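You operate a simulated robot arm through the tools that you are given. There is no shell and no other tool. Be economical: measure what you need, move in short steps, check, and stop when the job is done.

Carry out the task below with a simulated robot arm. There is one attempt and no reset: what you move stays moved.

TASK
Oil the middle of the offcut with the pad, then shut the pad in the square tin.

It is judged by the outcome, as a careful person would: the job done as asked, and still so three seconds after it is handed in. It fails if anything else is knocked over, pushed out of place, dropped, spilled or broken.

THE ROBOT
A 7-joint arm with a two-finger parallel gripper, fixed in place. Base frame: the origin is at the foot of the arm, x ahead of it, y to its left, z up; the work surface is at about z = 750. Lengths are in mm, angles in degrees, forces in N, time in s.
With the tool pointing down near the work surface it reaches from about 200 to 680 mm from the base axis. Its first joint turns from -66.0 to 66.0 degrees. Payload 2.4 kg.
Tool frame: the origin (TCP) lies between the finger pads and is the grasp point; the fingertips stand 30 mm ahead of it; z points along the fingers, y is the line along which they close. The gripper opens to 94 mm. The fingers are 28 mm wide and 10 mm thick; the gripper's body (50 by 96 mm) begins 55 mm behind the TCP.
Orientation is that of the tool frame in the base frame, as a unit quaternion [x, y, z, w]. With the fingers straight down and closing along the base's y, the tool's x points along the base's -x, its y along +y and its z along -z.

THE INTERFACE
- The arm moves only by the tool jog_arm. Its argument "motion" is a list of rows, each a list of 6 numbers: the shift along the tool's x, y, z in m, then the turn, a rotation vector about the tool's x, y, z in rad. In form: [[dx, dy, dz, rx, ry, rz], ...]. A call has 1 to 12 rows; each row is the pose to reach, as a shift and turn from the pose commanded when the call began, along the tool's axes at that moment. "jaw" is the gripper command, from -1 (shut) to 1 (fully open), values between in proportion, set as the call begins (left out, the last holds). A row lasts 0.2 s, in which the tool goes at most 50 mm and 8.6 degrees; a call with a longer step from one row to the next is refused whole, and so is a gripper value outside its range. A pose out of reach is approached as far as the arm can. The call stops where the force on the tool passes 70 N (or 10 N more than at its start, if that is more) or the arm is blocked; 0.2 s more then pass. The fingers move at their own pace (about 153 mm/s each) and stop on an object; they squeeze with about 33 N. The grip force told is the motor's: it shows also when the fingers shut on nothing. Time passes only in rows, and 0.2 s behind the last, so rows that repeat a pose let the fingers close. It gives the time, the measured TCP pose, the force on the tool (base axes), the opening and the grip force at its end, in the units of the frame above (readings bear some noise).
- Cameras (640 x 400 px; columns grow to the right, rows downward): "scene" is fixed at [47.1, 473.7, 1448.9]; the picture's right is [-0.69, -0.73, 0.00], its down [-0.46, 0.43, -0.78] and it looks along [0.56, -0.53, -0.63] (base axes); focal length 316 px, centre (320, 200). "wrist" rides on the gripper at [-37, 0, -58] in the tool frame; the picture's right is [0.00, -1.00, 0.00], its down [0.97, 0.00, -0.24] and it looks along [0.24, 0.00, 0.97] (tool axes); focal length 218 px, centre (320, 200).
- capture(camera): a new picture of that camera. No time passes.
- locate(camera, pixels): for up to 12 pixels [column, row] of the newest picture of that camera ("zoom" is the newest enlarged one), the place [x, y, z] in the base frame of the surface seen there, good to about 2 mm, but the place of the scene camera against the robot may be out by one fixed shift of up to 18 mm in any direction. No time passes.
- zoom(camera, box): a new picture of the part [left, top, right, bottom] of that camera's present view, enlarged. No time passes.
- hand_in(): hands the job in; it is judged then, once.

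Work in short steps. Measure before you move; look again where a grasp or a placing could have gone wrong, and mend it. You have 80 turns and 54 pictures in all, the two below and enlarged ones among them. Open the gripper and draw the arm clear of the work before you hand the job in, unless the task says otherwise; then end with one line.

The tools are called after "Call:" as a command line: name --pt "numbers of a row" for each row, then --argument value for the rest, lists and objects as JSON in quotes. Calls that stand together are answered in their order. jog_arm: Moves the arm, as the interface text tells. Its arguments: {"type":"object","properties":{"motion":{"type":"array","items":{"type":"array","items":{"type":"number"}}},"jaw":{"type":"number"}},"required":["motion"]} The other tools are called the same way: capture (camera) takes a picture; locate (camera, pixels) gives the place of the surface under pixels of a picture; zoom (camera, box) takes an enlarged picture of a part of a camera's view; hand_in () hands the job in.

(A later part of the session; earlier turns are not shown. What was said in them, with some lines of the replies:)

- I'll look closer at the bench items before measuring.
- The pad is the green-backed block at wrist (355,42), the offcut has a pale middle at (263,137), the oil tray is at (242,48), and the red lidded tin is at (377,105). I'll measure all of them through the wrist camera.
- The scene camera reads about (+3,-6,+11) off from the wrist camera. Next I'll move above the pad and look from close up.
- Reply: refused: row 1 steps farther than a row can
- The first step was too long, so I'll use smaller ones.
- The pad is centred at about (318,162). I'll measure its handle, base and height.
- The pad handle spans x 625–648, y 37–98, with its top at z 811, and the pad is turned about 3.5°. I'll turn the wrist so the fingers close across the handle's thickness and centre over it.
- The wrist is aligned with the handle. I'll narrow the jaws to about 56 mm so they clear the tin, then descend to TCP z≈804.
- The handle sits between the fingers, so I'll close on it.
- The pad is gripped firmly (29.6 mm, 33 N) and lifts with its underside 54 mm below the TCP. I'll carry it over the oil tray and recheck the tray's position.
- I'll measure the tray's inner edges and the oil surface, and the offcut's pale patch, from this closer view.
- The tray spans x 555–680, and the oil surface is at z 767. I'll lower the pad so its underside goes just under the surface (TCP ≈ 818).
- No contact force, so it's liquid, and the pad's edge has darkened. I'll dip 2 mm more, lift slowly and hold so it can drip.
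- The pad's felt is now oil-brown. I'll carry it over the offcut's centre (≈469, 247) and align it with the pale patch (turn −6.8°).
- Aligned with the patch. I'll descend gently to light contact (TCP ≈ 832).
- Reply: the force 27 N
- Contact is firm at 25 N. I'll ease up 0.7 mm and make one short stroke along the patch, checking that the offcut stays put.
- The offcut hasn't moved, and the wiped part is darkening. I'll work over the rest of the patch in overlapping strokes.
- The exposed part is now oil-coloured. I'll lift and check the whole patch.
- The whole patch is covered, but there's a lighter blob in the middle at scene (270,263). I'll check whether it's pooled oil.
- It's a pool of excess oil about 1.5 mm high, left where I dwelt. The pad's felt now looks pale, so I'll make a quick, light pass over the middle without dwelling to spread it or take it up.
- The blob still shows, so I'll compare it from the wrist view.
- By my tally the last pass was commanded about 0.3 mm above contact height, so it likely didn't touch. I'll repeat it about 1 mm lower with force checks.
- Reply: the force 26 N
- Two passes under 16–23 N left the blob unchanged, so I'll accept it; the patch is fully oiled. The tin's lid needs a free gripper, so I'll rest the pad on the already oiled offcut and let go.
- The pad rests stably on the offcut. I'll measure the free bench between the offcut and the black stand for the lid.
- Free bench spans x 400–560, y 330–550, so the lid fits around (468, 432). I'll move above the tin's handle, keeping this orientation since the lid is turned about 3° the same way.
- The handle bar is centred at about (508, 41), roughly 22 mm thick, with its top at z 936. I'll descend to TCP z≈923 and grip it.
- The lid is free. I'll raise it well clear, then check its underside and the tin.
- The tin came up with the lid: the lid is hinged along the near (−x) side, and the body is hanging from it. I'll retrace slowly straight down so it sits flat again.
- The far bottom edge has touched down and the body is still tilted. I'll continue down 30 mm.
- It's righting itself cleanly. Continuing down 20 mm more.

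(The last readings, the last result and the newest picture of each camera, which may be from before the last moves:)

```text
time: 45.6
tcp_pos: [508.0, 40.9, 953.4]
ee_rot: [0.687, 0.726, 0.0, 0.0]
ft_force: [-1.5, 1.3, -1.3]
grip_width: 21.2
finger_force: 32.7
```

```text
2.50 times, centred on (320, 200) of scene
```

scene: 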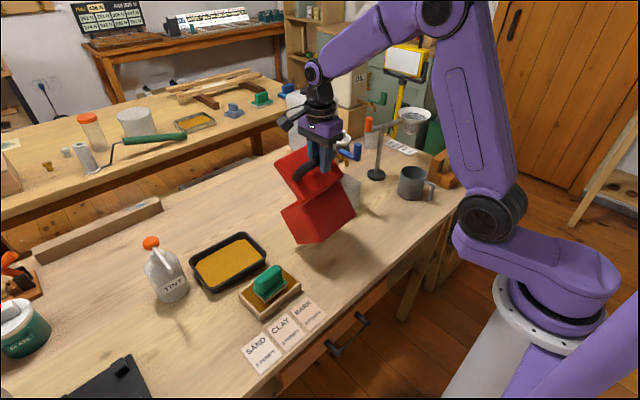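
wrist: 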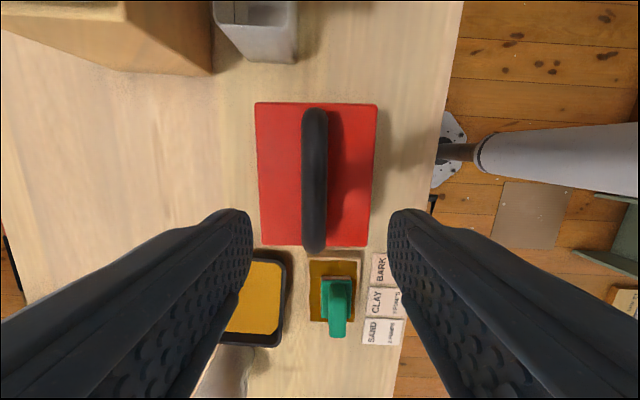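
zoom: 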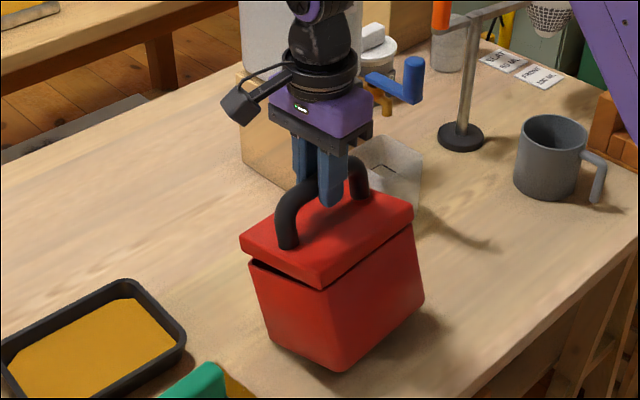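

Call:
jog_arm --pt "0 0 0.004 0 0 0" --pt "0 0 0.008 0 0 0" --pt "0 0 0.011 0 0 0" --pt "0 0 0.013 0 0 0" --pt "0 0 0.013 0 0 0"

Call:
zoom --camera "scene" --box '[240, 120, 400, 280]'

```text
time: 46.8
tcp_pos: [508.1, 41.0, 942.6]
ee_rot: [0.686, 0.727, 0.001, 0.001]
ft_force: [-6.6, 1.6, 31.0]
grip_width: 21.3
finger_force: 33.1
```

```text
2.50 times, centred on (320, 200) of scene
```

zoom: 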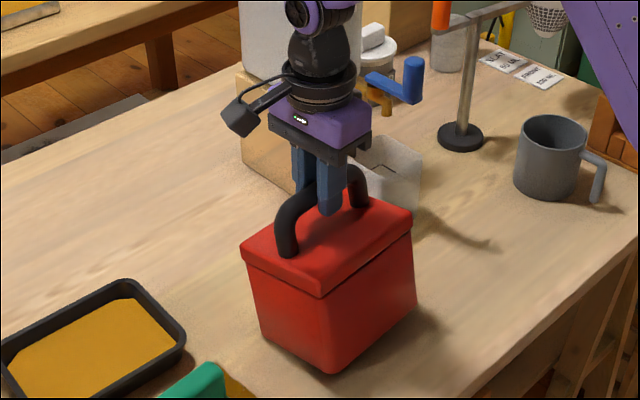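

The lid is shut and the tin is back down with 31 N pressing on it. I'll ease up 2 mm, release and lift away to check the tin.

Call:
jog_arm --pt "0 0 -0.002 0 0 0"

Call:
jog_arm --pt "0 0 0 0 0 0" --pt "0 0 0 0 0 0" --jaw 0.2

Call:
jog_arm --pt "0 0 -0.02 0 0 0" --pt "0 0 -0.05 0 0 0" --pt "0 0 -0.08 0 0 0" --pt "0 0 -0.1 0 0 0" --pt "0 0 -0.1 0 0 0"

Call:
capture --camera "wrist"

Call:
locate --camera "wrist" --pixels '[[314, 120], [314, 165], [314, 235], [257, 104], [376, 105], [280, 170], [280, 120], [350, 120], [350, 170]]'

Call:
zoom --camera "scene" --box '[240, 150, 380, 290]'

```text
time: 47.2
tcp_pos: [507.1, 42.9, 942.4]
ee_rot: [0.687, 0.727, 0.0, 0.0]
ft_force: [-2.3, -2.0, 7.3]
grip_width: 21.2
finger_force: 32.8
```

```text
time: 47.8
tcp_pos: [507.2, 41.5, 942.8]
ee_rot: [0.687, 0.727, -0.001, -0.001]
ft_force: [-1.2, 0.0, -1.9]
grip_width: 57.6
finger_force: 1.7
```

```text
time: 49.0
tcp_pos: [505.9, 41.1, 1041.9]
ee_rot: [0.687, 0.727, 0.0, -0.001]
ft_force: [-0.4, 0.5, -0.2]
grip_width: 56.5
finger_force: 0.0
```

```text
13 pictures are left
```

wrist: 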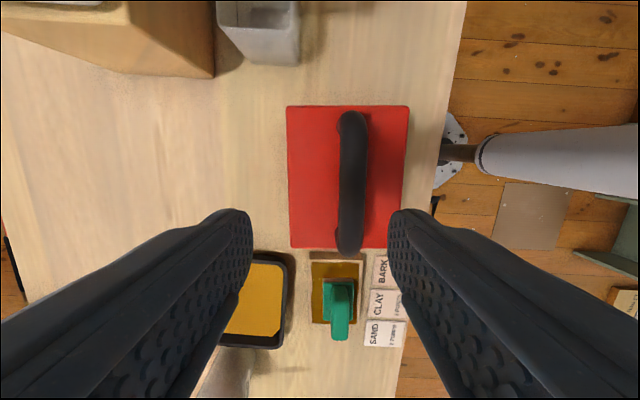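

```text
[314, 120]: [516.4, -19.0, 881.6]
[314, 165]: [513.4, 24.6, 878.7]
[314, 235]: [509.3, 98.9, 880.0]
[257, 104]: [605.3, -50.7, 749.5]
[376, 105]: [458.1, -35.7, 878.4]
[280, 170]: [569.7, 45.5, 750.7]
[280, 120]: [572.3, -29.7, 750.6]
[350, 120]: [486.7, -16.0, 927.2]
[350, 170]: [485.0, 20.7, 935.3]
```

```text
2.86 times, centred on (310, 220) of scene
```

zoom: 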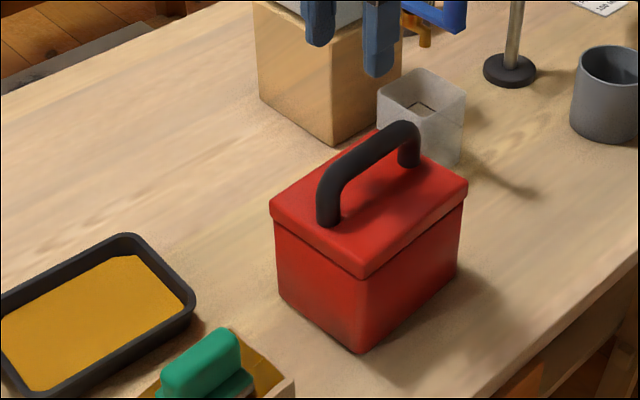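

The tin is upright, flat and shut (lid z≈879), shifted about 24 mm toward the robot, with nothing else touched. To open it properly I'll swing the handle along an arc about the near-side hinge; first I'll grip the bar at (483, 41), close to the fingertips.

Call:
jog_arm --pt "0.0014 -0.024 0.02 0 0 0" --pt "0.0014 -0.024 0.055 0 0 0" --pt "0.0014 -0.024 0.085 0 0 0" --pt "0.0014 -0.024 0.1 0 0 0" --pt "0.0014 -0.024 0.105 0 0 0" --pt "0.0014 -0.024 0.105 0 0 0"

Call:
jog_arm --pt "0 0 0 0 0 0" --pt "0 0 0 0 0 0" --pt "0 0 0 0 0 0" --jaw -1

```text
time: 50.4
tcp_pos: [483.6, 39.7, 937.0]
ee_rot: [0.687, 0.727, 0.0, 0.001]
ft_force: [0.0, 0.2, 0.6]
grip_width: 56.3
finger_force: 0.1
```

```text
time: 51.2
tcp_pos: [483.7, 41.3, 937.2]
ee_rot: [0.687, 0.727, 0.0, 0.0]
ft_force: [-4.2, -0.7, 1.2]
grip_width: 21.1
finger_force: 33.2
```

The bar is gripped. I'll start the arc to about 25° open and check that the body stays down.

Call:
jog_arm --pt "0.0003 -0.0061 -0.0043 0 0 0" --pt "0.0007 -0.0125 -0.0083 0 0 0" --pt "0.0011 -0.0192 -0.0119 0 0 0" --pt "0.0015 -0.0262 -0.0148 0 0 0" --pt "0.0019 -0.0335 -0.017 0 0 0" --pt "0.0019 -0.0335 -0.017 0 0 0"

Call:
zoom --camera "scene" --box '[240, 130, 400, 290]'

```text
time: 52.6
tcp_pos: [449.3, 42.1, 954.6]
ee_rot: [0.686, 0.728, 0.0, 0.0]
ft_force: [0.0, 0.3, 0.1]
grip_width: 21.1
finger_force: 32.6
```

```text
2.50 times, centred on (320, 210) of scene
```

zoom: 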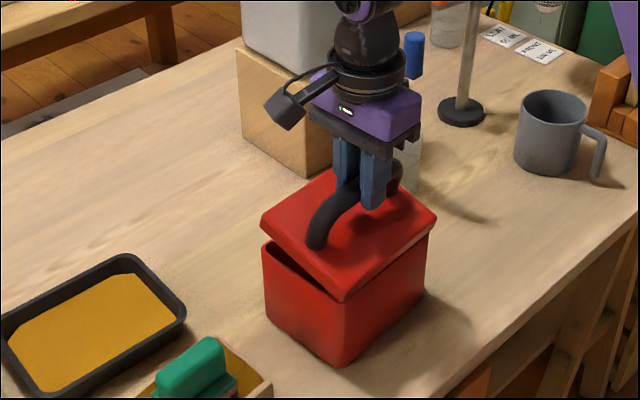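

The lid is opening with the body flat, but the body looks to have slid a little. I'll measure it.

Call:
locate --camera "zoom" --pixels '[[340, 335], [290, 290], [390, 290], [262, 232], [344, 285], [432, 222], [270, 262], [343, 355]]'

```text
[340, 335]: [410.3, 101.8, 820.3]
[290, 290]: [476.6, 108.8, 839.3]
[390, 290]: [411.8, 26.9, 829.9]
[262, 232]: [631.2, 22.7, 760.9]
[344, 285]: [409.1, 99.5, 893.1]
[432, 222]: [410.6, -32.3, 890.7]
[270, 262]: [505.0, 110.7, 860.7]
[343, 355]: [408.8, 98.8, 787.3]
```

The body slid about 20 mm because the clamped fingers resist the bar's rotation. I'll pitch the gripper with the lid instead, turning about the hinge at about (408, 857).

Call:
jog_arm --pt "0 -0.007 -0.0026 -0.07 0 0" --pt "0 -0.014 -0.0048 -0.14 0 0" --pt "0 -0.0213 -0.0065 -0.21 0 0" --pt "0 -0.0286 -0.0076 -0.279 0 0" --pt "0 -0.036 -0.0082 -0.349 0 0" --pt "0 -0.0433 -0.0084 -0.419 0 0" --pt "0 -0.0433 -0.0084 -0.419 0 0"

Call:
zoom --camera "scene" --box '[240, 130, 400, 290]'

```text
time: 54.2
tcp_pos: [417.4, 38.6, 964.2]
ee_rot: [0.674, 0.71, 0.142, 0.148]
ft_force: [0.3, -0.8, 0.2]
grip_width: 21.1
finger_force: 32.8
out of reach, approached as far as the arm can: row 6, 7
```

```text
2.50 times, centred on (320, 210) of scene
```

zoom: 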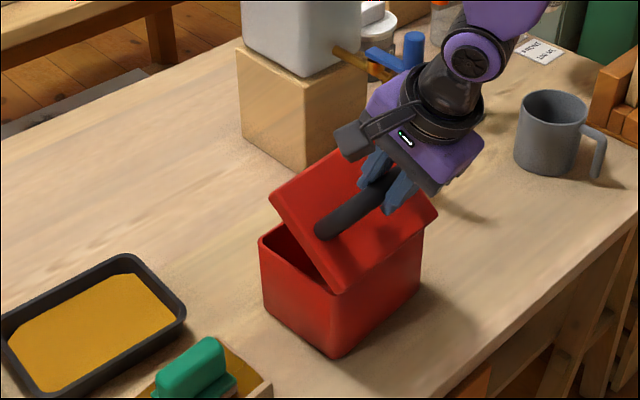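

The lid is about 45° open with the body flat, and the wrist is at its pitch limit. I'll loosen the jaws to about 34 mm so the bar rests freely on the far finger, then check that the lid holds.

Call:
jog_arm --pt "0 0 0 0 0 0" --pt "0 0 0 0 0 0" --jaw -0.28

Call:
zoom --camera "scene" --box '[240, 130, 400, 290]'

Call:
locate --camera "zoom" --pixels '[[336, 330], [310, 300], [380, 290], [345, 215], [400, 190], [275, 195], [343, 290], [434, 218], [320, 235], [262, 240]]'

```text
time: 54.8
tcp_pos: [417.3, 37.4, 964.1]
ee_rot: [0.673, 0.71, 0.141, 0.148]
ft_force: [1.5, 0.4, 0.7]
grip_width: 34.2
finger_force: 0.3
```

```text
2.50 times, centred on (320, 210) of scene
```

zoom: 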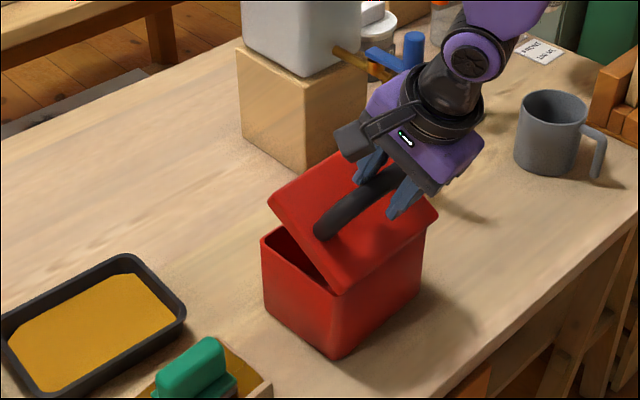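

```text
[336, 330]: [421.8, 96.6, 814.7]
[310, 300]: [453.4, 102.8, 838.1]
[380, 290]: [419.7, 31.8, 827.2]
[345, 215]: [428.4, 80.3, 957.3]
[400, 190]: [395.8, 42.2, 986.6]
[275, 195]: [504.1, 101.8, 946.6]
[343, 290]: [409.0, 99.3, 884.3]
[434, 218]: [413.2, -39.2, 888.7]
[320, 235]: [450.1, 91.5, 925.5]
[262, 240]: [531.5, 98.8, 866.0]
```

The scene measurement gives the hinge at about (418, 854) and the lid 33° open, with the bar near the fingertips. I'll slide the fingers about 11 mm deeper over the bar while reducing the pitch.

Call:
jog_arm --pt "0 -0.0017 0.005 0.06 0 0" --pt "0 -0.0034 0.0102 0.12 0 0"

```text
time: 55.4
tcp_pos: [418.8, 37.3, 953.7]
ee_rot: [0.68, 0.718, 0.107, 0.102]
ft_force: [0.6, -0.2, 3.1]
grip_width: 34.8
finger_force: 0.6
```

Commands track the real pose. I'll now push the lid along its arc with the loose grip to about 75° open, straightening the gripper as it goes.

Call:
jog_arm --pt "0 -0.009 -0.0038 0.087 0 0" --pt "0 -0.0181 -0.0062 0.175 0 0" --pt "0 -0.0292 -0.0071 0.244 0 0" --pt "0 -0.0437 -0.0061 0.297 0 0" --pt "0 -0.0584 -0.0028 0.297 0 0" --pt "0 -0.0584 -0.0028 0.297 0 0"

Call:
zoom --camera "scene" --box '[240, 130, 400, 290]'

Call:
locate --camera "zoom" --pixels '[[336, 330], [380, 290], [310, 300]]'

```text
time: 56.8
tcp_pos: [361.3, 33.6, 940.6]
ee_rot: [0.687, 0.727, 0.001, 0.001]
ft_force: [0.0, 0.3, -0.1]
grip_width: 34.0
finger_force: 0.3
```

```text
2.50 times, centred on (320, 210) of scene
```

zoom: 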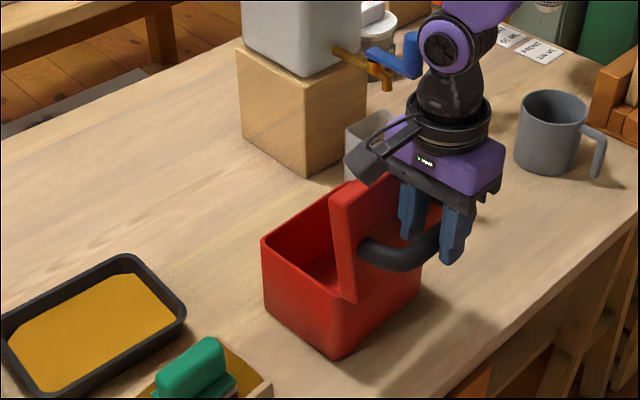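

```text
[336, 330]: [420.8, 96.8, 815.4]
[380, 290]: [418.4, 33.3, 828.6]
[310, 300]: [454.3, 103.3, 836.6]
```

The lid is near vertical and the body hasn't moved. I'll push a little farther past vertical, then withdraw upward and see if the lid stays.

Call:
jog_arm --pt "0 -0.006 0.005 0 0 0" --pt "0 -0.011 0.01 0 0 0" --pt "0 -0.017 0.013 0 0 0" --pt "0 -0.022 0.013 0 0 0" --pt "0 -0.022 0.013 0 0 0"

Call:
jog_arm --pt "0 -0.003 0 0 0 0" --pt "0 0.003 0 0 0 0" --pt "0 0.003 -0.02 0 0 0" --pt "0 0.003 -0.05 0 0 0" --pt "0 0.003 -0.09 0 0 0" --pt "0 0.003 -0.12 0 0 0" --pt "0 0.003 -0.12 0 0 0"

Call:
zoom --camera "scene" --box '[220, 110, 400, 300]'

```text
time: 58.0
tcp_pos: [340.6, 30.9, 927.4]
ee_rot: [0.687, 0.726, 0.0, 0.001]
ft_force: [-1.2, 0.4, 0.1]
grip_width: 33.9
finger_force: 0.1
```

```text
time: 59.6
tcp_pos: [343.8, 34.0, 1044.0]
ee_rot: [0.687, 0.726, 0.001, 0.001]
ft_force: [-0.5, 0.5, -0.6]
grip_width: 33.8
finger_force: 0.1
```

```text
2.11 times, centred on (310, 205) of scene
```

zoom: 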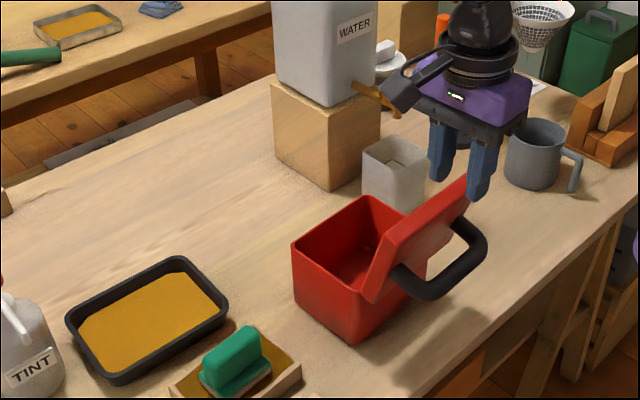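

The lid stays open past vertical. I'll measure the tin's rim and floor from this picture.

Call:
locate --camera "zoom" --pixels '[[295, 246], [367, 200], [330, 222], [412, 222], [365, 230], [345, 255], [372, 250], [310, 260], [360, 330], [235, 350], [240, 338], [385, 255]]'

```text
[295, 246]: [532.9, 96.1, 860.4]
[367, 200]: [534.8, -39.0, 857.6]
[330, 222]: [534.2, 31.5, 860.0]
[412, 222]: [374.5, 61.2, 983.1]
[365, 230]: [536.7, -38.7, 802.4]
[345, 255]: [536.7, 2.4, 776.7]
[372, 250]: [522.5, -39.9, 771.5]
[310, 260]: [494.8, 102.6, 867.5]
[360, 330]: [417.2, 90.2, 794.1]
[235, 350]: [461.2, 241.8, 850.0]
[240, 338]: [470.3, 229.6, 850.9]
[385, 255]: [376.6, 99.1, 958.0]
```

The tin interior is centred at about (475, 36) with its floor at z≈761. I'll go back and pick up the pad from the offcut at (467, 248).

Call:
jog_arm --pt "0.0345 0.0225 0 0 0 0" --pt "0.069 0.045 0 0 0 0" --pt "0.1033 0.0675 0 0 0 0" --pt "0.1377 0.09 0 0 0 0" --pt "0.172 0.1125 0 0 0 0" --pt "0.2066 0.135 0 0 0 0" --pt "0.2066 0.135 0 0 0 0" --jaw 0.2

Call:
jog_arm --pt "0 0 0.04 0 0 0" --pt "0 0 0.08 0 0 0" --pt "0 0 0.12 0 0 0" --pt "0 0 0.15 0 0 0" --pt "0 0 0.15 0 0 0"

Call:
capture --camera "wrist"

```text
time: 61.2
tcp_pos: [463.4, 244.1, 1046.2]
ee_rot: [0.687, 0.727, 0.001, 0.0]
ft_force: [0.4, -0.1, 0.5]
grip_width: 56.8
finger_force: 0.0
```

```text
time: 62.4
tcp_pos: [466.1, 244.4, 892.0]
ee_rot: [0.687, 0.727, 0.0, 0.001]
ft_force: [0.1, -0.7, 1.0]
grip_width: 56.4
finger_force: 0.1
```

```text
6 pictures are left
```

wrist: 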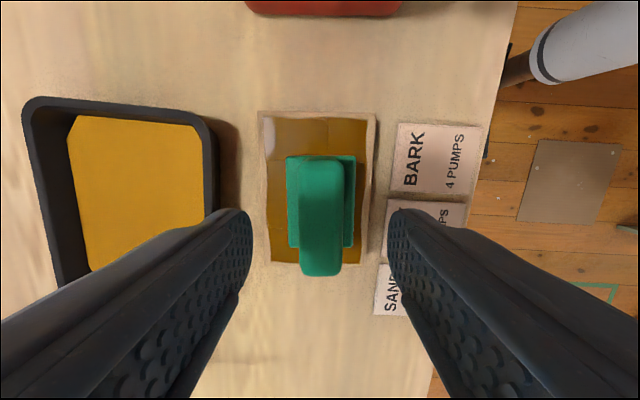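

The pad is centred under the jaws. I'll descend 59 mm, grip and lift it.

Call:
jog_arm --pt "0.003 0 0.025 0 0 0" --pt "0.003 0 0.045 0 0 0" --pt "0.003 0 0.055 0 0 0" --pt "0.003 0 0.0585 0 0 0" --pt "0.003 0 0.0585 0 0 0"

Call:
jog_arm --pt "0 0 0 0 0 0" --pt "0 0 0 0 0 0" --pt "0 0 0 0 0 0" --jaw -1

Call:
jog_arm --pt "0 0 -0.01 0 0 0" --pt "0 0 -0.03 0 0 0" --pt "0 0 -0.07 0 0 0" --pt "0 0 -0.11 0 0 0" --pt "0 0 -0.14 0 0 0" --pt "0 0 -0.14 0 0 0"

```text
time: 63.6
tcp_pos: [466.4, 247.7, 838.1]
ee_rot: [0.687, 0.727, 0.001, 0.001]
ft_force: [0.5, -0.5, -1.2]
grip_width: 56.1
finger_force: 0.1
```

```text
time: 64.4
tcp_pos: [466.9, 246.3, 838.0]
ee_rot: [0.687, 0.727, 0.001, 0.001]
ft_force: [0.7, -0.4, 0.0]
grip_width: 29.6
finger_force: 32.9
```

```text
time: 65.8
tcp_pos: [465.9, 248.3, 978.6]
ee_rot: [0.686, 0.727, 0.001, 0.0]
ft_force: [-0.4, -0.3, -1.0]
grip_width: 30.0
finger_force: 32.5
```

The pad is gripped with its underside about 60 mm below the TCP. I'll carry it over the tin and look before lowering.

Call:
jog_arm --pt "-0.042 0 0 0 0 0" --pt "-0.084 0 0 0 0 0" --pt "-0.126 0 0 0 0 0" --pt "-0.168 0 0 0 0 0" --pt "-0.2113 0 0 0 0 0" --pt "-0.2113 0 0 0 0 0"

Call:
capture --camera "wrist"

Call:
locate --camera "wrist" --pixels '[[230, 150], [380, 100], [320, 100], [320, 120], [250, 100], [390, 150], [410, 150], [240, 200]]'

```text
time: 67.2
tcp_pos: [482.1, 38.4, 979.0]
ee_rot: [0.686, 0.727, 0.001, 0.0]
ft_force: [0.3, -0.7, -1.2]
grip_width: 29.8
finger_force: 33.1
```

```text
5 pictures are left
```

wrist: 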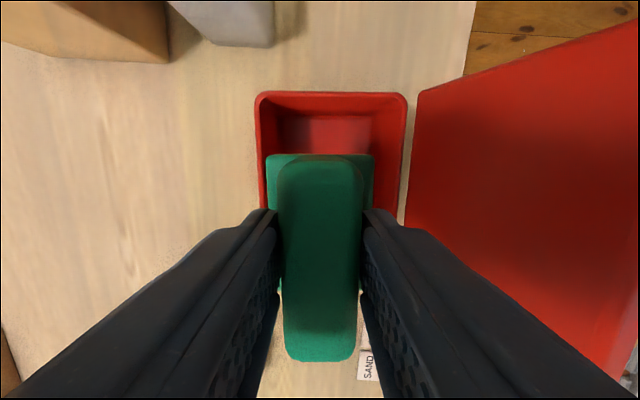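

```text
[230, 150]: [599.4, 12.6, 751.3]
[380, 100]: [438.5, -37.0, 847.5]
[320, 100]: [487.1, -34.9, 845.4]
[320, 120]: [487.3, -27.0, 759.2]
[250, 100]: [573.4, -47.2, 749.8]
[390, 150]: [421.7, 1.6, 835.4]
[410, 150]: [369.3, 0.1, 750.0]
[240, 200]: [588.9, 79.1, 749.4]
```

The interior spans x ≈423–535 with the floor at z 759, and the pad is centred over it. I'll lower it to just above the floor.

Call:
jog_arm --pt "0 -0.002 0.03 0 0 0" --pt "0 -0.002 0.06 0 0 0" --pt "0 -0.002 0.09 0 0 0" --pt "0 -0.002 0.12 0 0 0" --pt "0 -0.002 0.14 0 0 0" --pt "0 -0.002 0.152 0 0 0" --pt "0 -0.002 0.157 0 0 0" --pt "0 -0.002 0.157 0 0 0"

```text
time: 69.0
tcp_pos: [477.4, 37.8, 820.0]
ee_rot: [0.687, 0.727, 0.0, 0.001]
ft_force: [-0.4, -2.4, -0.2]
grip_width: 29.8
finger_force: 32.8
```

It's down inside with no load. I'll release modestly and rise straight out.

Call:
jog_arm --pt "0 0 0.001 0 0 0" --pt "0 0 0.001 0 0 0" --pt "0 0 0.001 0 0 0" --jaw 0.0

Call:
jog_arm --pt "0 0 -0.02 0 0 0" --pt "0 0 -0.05 0 0 0" --pt "0 0 -0.09 0 0 0" --pt "0 0 -0.13 0 0 0" --pt "0 0 -0.17 0 0 0" --pt "0 0 -0.21 0 0 0" --pt "0 0 -0.225 0 0 0" --pt "0 0 -0.225 0 0 0"

Call:
zoom --camera "scene" --box '[220, 110, 400, 300]'

Call:
locate --camera "zoom" --pixels '[[367, 300], [465, 180], [412, 222], [385, 255], [470, 190], [360, 330], [430, 270], [470, 220], [450, 290], [484, 250], [370, 200]]'

```text
time: 69.8
tcp_pos: [477.5, 39.0, 819.1]
ee_rot: [0.687, 0.727, 0.001, 0.001]
ft_force: [0.0, -1.1, 0.9]
grip_width: 46.7
finger_force: 0.2
```

```text
time: 71.6
tcp_pos: [478.2, 37.7, 1045.9]
ee_rot: [0.687, 0.727, 0.0, 0.001]
ft_force: [-0.8, 1.0, -0.1]
grip_width: 47.0
finger_force: 0.1
```

```text
2.11 times, centred on (310, 205) of scene
```

zoom: 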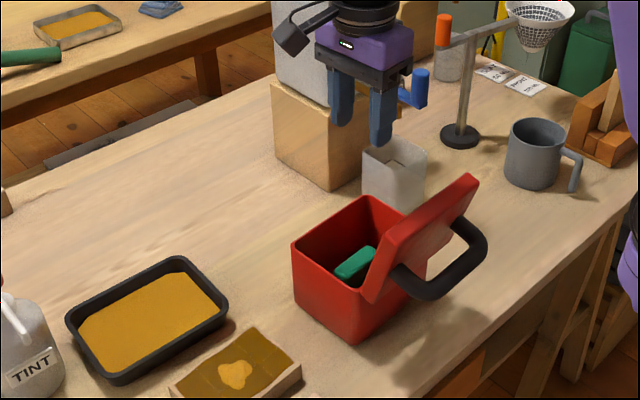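

```text
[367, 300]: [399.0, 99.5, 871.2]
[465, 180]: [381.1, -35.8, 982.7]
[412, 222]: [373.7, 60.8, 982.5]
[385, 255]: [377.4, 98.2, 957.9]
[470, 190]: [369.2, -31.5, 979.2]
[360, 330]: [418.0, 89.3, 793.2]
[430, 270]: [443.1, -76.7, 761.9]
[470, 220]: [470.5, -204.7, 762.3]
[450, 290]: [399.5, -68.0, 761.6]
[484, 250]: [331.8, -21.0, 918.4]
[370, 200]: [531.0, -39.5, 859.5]
```

The pad lies inside the tin and the offcut is fully oiled. To shut the lid I'll straddle the bar again at (343, 36) with open jaws and guide it back along the arc.

Call:
jog_arm --pt "0.001 -0.034 0 0 0 0" --pt "0.003 -0.068 0 0 0 0" --pt "0.004 -0.102 0 0 0 0" --pt "0.0052 -0.1349 0 0 0 0" --pt "0.0052 -0.1349 0.04 0 0 0" --pt "0.0052 -0.1349 0.08 0 0 0" --pt "0.0052 -0.1349 0.105 0 0 0" --pt "0.0052 -0.1349 0.12 0 0 0" --pt "0.0052 -0.1349 0.12 0 0 0" --jaw -0.15

Call:
zoom --camera "scene" --box '[240, 110, 420, 290]'

```text
time: 72.9
tcp_pos: [348.7, 35.5, 1001.2]
ee_rot: [0.686, 0.728, 0.009, 0.009]
ft_force: [-20.8, -0.2, 60.5]
grip_width: 29.4
finger_force: 0.1
stopped in row 6: the force on the tool passed its limit (the readings are from after the stop); the commanded pose is now the measured one
```

```text
2.22 times, centred on (330, 200) of scene
```

zoom: 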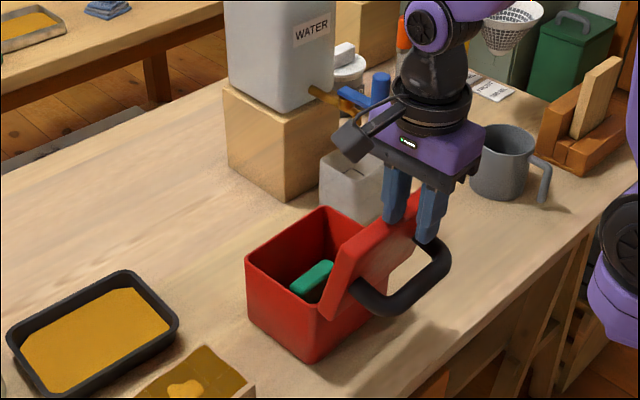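

The far finger met the lid's free edge, and the arm stopped itself with nothing displaced. I'll back up a little and measure the lid's present lean.

Call:
locate --camera "zoom" --pixels '[[342, 248], [352, 252], [357, 256], [335, 280], [325, 312], [345, 285], [372, 240], [410, 300], [440, 280], [405, 288], [375, 300], [300, 340]]'

Call:
jog_arm --pt "0 0 -0.02 0 0 0" --pt "0 0 -0.045 0 0 0" --pt "0 0 -0.045 0 0 0"

```text
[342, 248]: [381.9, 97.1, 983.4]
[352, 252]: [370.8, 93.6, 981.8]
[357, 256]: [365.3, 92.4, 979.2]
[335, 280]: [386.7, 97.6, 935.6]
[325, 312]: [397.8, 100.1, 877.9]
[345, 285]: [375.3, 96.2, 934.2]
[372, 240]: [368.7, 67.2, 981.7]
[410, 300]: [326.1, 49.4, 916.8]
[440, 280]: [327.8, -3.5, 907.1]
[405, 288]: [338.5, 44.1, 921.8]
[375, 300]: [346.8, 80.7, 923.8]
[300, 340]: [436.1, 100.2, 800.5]
```

```text
time: 73.7
tcp_pos: [348.1, 32.9, 1045.4]
ee_rot: [0.687, 0.726, 0.007, 0.008]
ft_force: [0.0, 0.5, 0.1]
grip_width: 40.0
finger_force: 0.2
```

The lid leans 12.5° past vertical with its outer edge at about (366, 968) and the bar at about (340, 896), leaving a 14 mm slot. I'll pitch the gripper about 6° to match and set the jaws to 34 mm for the approach.

Call:
jog_arm --pt "0.001 -0.011 0.005 -0.042 0 0" --pt "0.003 -0.0224 0.0155 -0.084 0 0" --pt "0.003 -0.0224 0.0155 -0.084 0 0" --jaw -0.28

```text
time: 74.5
tcp_pos: [324.1, 36.7, 1026.6]
ee_rot: [0.686, 0.726, 0.038, 0.038]
ft_force: [0.0, 0.2, 0.8]
grip_width: 34.0
finger_force: 0.0
```

Call:
jog_arm --pt "0 0 0.02 0 0 0" --pt "0 0 0.04 0 0 0" --pt "0 0 0.04 0 0 0"

Call:
capture --camera "wrist"

Call:
locate --camera "wrist" --pixels '[[320, 150], [320, 200], [320, 250], [300, 200], [340, 200], [280, 200], [260, 200], [270, 150], [290, 150], [345, 250]]'

```text
time: 75.3
tcp_pos: [330.2, 36.2, 989.1]
ee_rot: [0.686, 0.726, 0.038, 0.037]
ft_force: [0.4, -0.3, -0.5]
grip_width: 33.8
finger_force: 0.0
```

```text
2 pictures are left
```

wrist: 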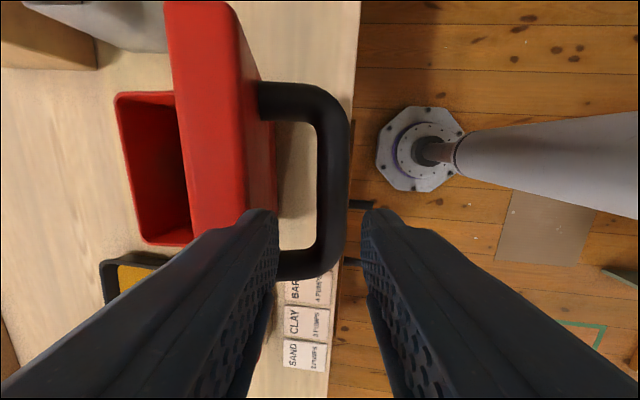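

```text
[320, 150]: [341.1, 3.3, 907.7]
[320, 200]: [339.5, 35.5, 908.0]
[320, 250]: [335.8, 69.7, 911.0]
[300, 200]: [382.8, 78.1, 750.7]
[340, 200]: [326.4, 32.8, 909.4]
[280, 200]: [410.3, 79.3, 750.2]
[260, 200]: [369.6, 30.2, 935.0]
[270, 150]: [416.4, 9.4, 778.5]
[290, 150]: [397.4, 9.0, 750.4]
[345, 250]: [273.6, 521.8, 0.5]
```

The bar's centre is at about (332.5, 899), 7 mm off the jaw centre, so I'll shift 6.5 mm that way and advance 65 mm to straddle it.

Call:
jog_arm --pt "0 -0.0065 0 0 0 0" --pt "0 -0.0065 0.02 0 0 0" --pt "0 -0.0065 0.04 0 0 0" --pt "0 -0.0065 0.055 0 0 0" --pt "0 -0.0065 0.065 0 0 0" --pt "0 -0.0065 0.065 0 0 0"

```text
time: 76.7
tcp_pos: [329.3, 38.1, 924.8]
ee_rot: [0.686, 0.726, 0.037, 0.036]
ft_force: [0.0, -0.2, 0.4]
grip_width: 33.9
finger_force: 0.0
```

I'm straddling the bar without contact. I'll bring the lid back up along the arc slowly, straightening the pitch.

Call:
jog_arm --pt "0 0.0093 -0.0025 0 0 0" --pt "0 0.0186 -0.0058 0 0 0" --pt "0 0.025 -0.0093 0.018 0 0" --pt "0 0.0314 -0.0126 0.035 0 0" --pt "0 0.0385 -0.0155 0.053 0 0" --pt "0 0.0457 -0.0181 0.07 0 0" --pt "0 0.0533 -0.0208 0.09 0 0" --pt "0 0.061 -0.0232 0.107 0 0" --pt "0 0.0685 -0.0247 0.107 0 0" --pt "0 0.0756 -0.0257 0.107 0 0"

```text
time: 78.9
tcp_pos: [403.3, 41.0, 955.9]
ee_rot: [0.687, 0.726, -0.002, 0.0]
ft_force: [0.0, 1.0, -0.8]
grip_width: 34.0
finger_force: 0.4
```

No load, and the lid is about half down. Continuing the arc to shut.

Call:
jog_arm --pt "0 0.006 -0.001 0 0 0" --pt "0 0.012 -0.0015 0 0 0" --pt "0 0.018 -0.001 0 0 0" --pt "0 0.024 0.0 0 0 0" --pt "0 0.031 0.002 0 0 0" --pt "0 0.038 0.004 0 0 0" --pt "0 0.045 0.007 0 0 0" --pt "0 0.052 0.0105 0 0 0" --pt "0 0.058 0.0145 0 0 0" --pt "0 0.064 0.0185 0 0 0" --pt "0 0.069 0.0205 0 0 0" --pt "0 0.069 0.0205 0 0 0"

Call:
zoom --camera "scene" --box '[210, 120, 410, 300]'

Call:
locate --camera "zoom" --pixels '[[400, 285], [385, 345], [340, 260], [450, 285], [370, 270], [430, 215], [330, 240], [395, 260]]'

```text
time: 81.5
tcp_pos: [472.4, 45.9, 937.6]
ee_rot: [0.687, 0.727, -0.001, 0.0]
ft_force: [0.1, 0.2, -0.3]
grip_width: 33.7
finger_force: 0.0
```

```text
2.22 times, centred on (310, 210) of scene
```

zoom: 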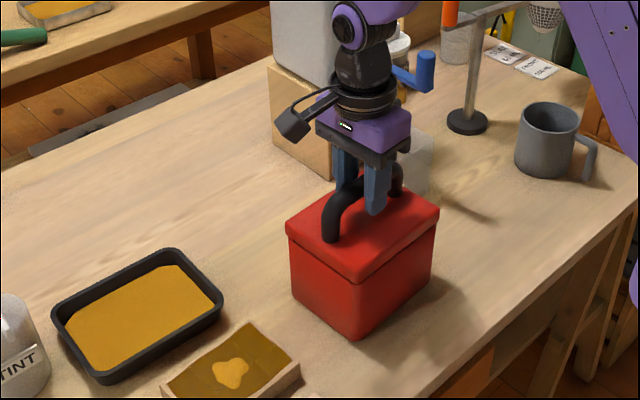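

```text
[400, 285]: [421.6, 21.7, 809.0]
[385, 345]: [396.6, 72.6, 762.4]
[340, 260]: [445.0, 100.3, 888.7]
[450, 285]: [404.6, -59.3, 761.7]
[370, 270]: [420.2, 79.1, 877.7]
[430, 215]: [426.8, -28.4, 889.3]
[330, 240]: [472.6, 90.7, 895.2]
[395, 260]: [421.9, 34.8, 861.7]
```

The lid is flat and shut at z≈878. I'll open the jaws, rise clear of the handle and take a last look.

Call:
jog_arm --pt "0 0 0 0 0 0" --pt "0 0 -0.02 0 0 0" --pt "0 0 -0.05 0 0 0" --pt "0 0 -0.09 0 0 0" --pt "0 0 -0.13 0 0 0" --pt "0 0 -0.17 0 0 0" --pt "0 0 -0.2 0 0 0" --pt "0 0 -0.2 0 0 0" --jaw 0.2

Call:
jog_arm --pt "0 0 0 0 0 0" --pt "0 0 0 0 0 0" --pt "0 0 0 0 0 0" --pt "0 0 0 0 0 0" --jaw 1

Call:
capture --camera "scene"

```text
time: 83.3
tcp_pos: [470.5, 45.7, 1136.8]
ee_rot: [0.687, 0.726, -0.001, 0.0]
ft_force: [-0.6, 0.1, -0.8]
grip_width: 56.5
finger_force: 0.2
```

```text
time: 84.3
tcp_pos: [472.0, 46.9, 1137.0]
ee_rot: [0.687, 0.727, -0.001, 0.0]
ft_force: [-0.3, 0.0, 0.7]
grip_width: 94.1
finger_force: 0.0
```

```text
0 pictures are left
```

scene: 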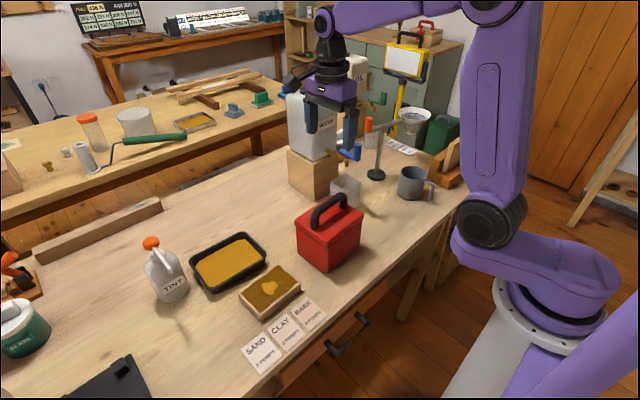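

The offcut is oiled, the pad is shut in the tin, and everything stands upright with the arm clear, so I'm handing the job in.

Call:
hand_in

```text
The job is handed in.
```

The middle of the offcut is oiled and the pad is shut in the square tin, but a small pool of excess oil that two wipes did not shift remains on the offcut, and the tin ended about 30 mm nearer the robot because my first pull on its hinged lid lifted the tin briefly off the bench.
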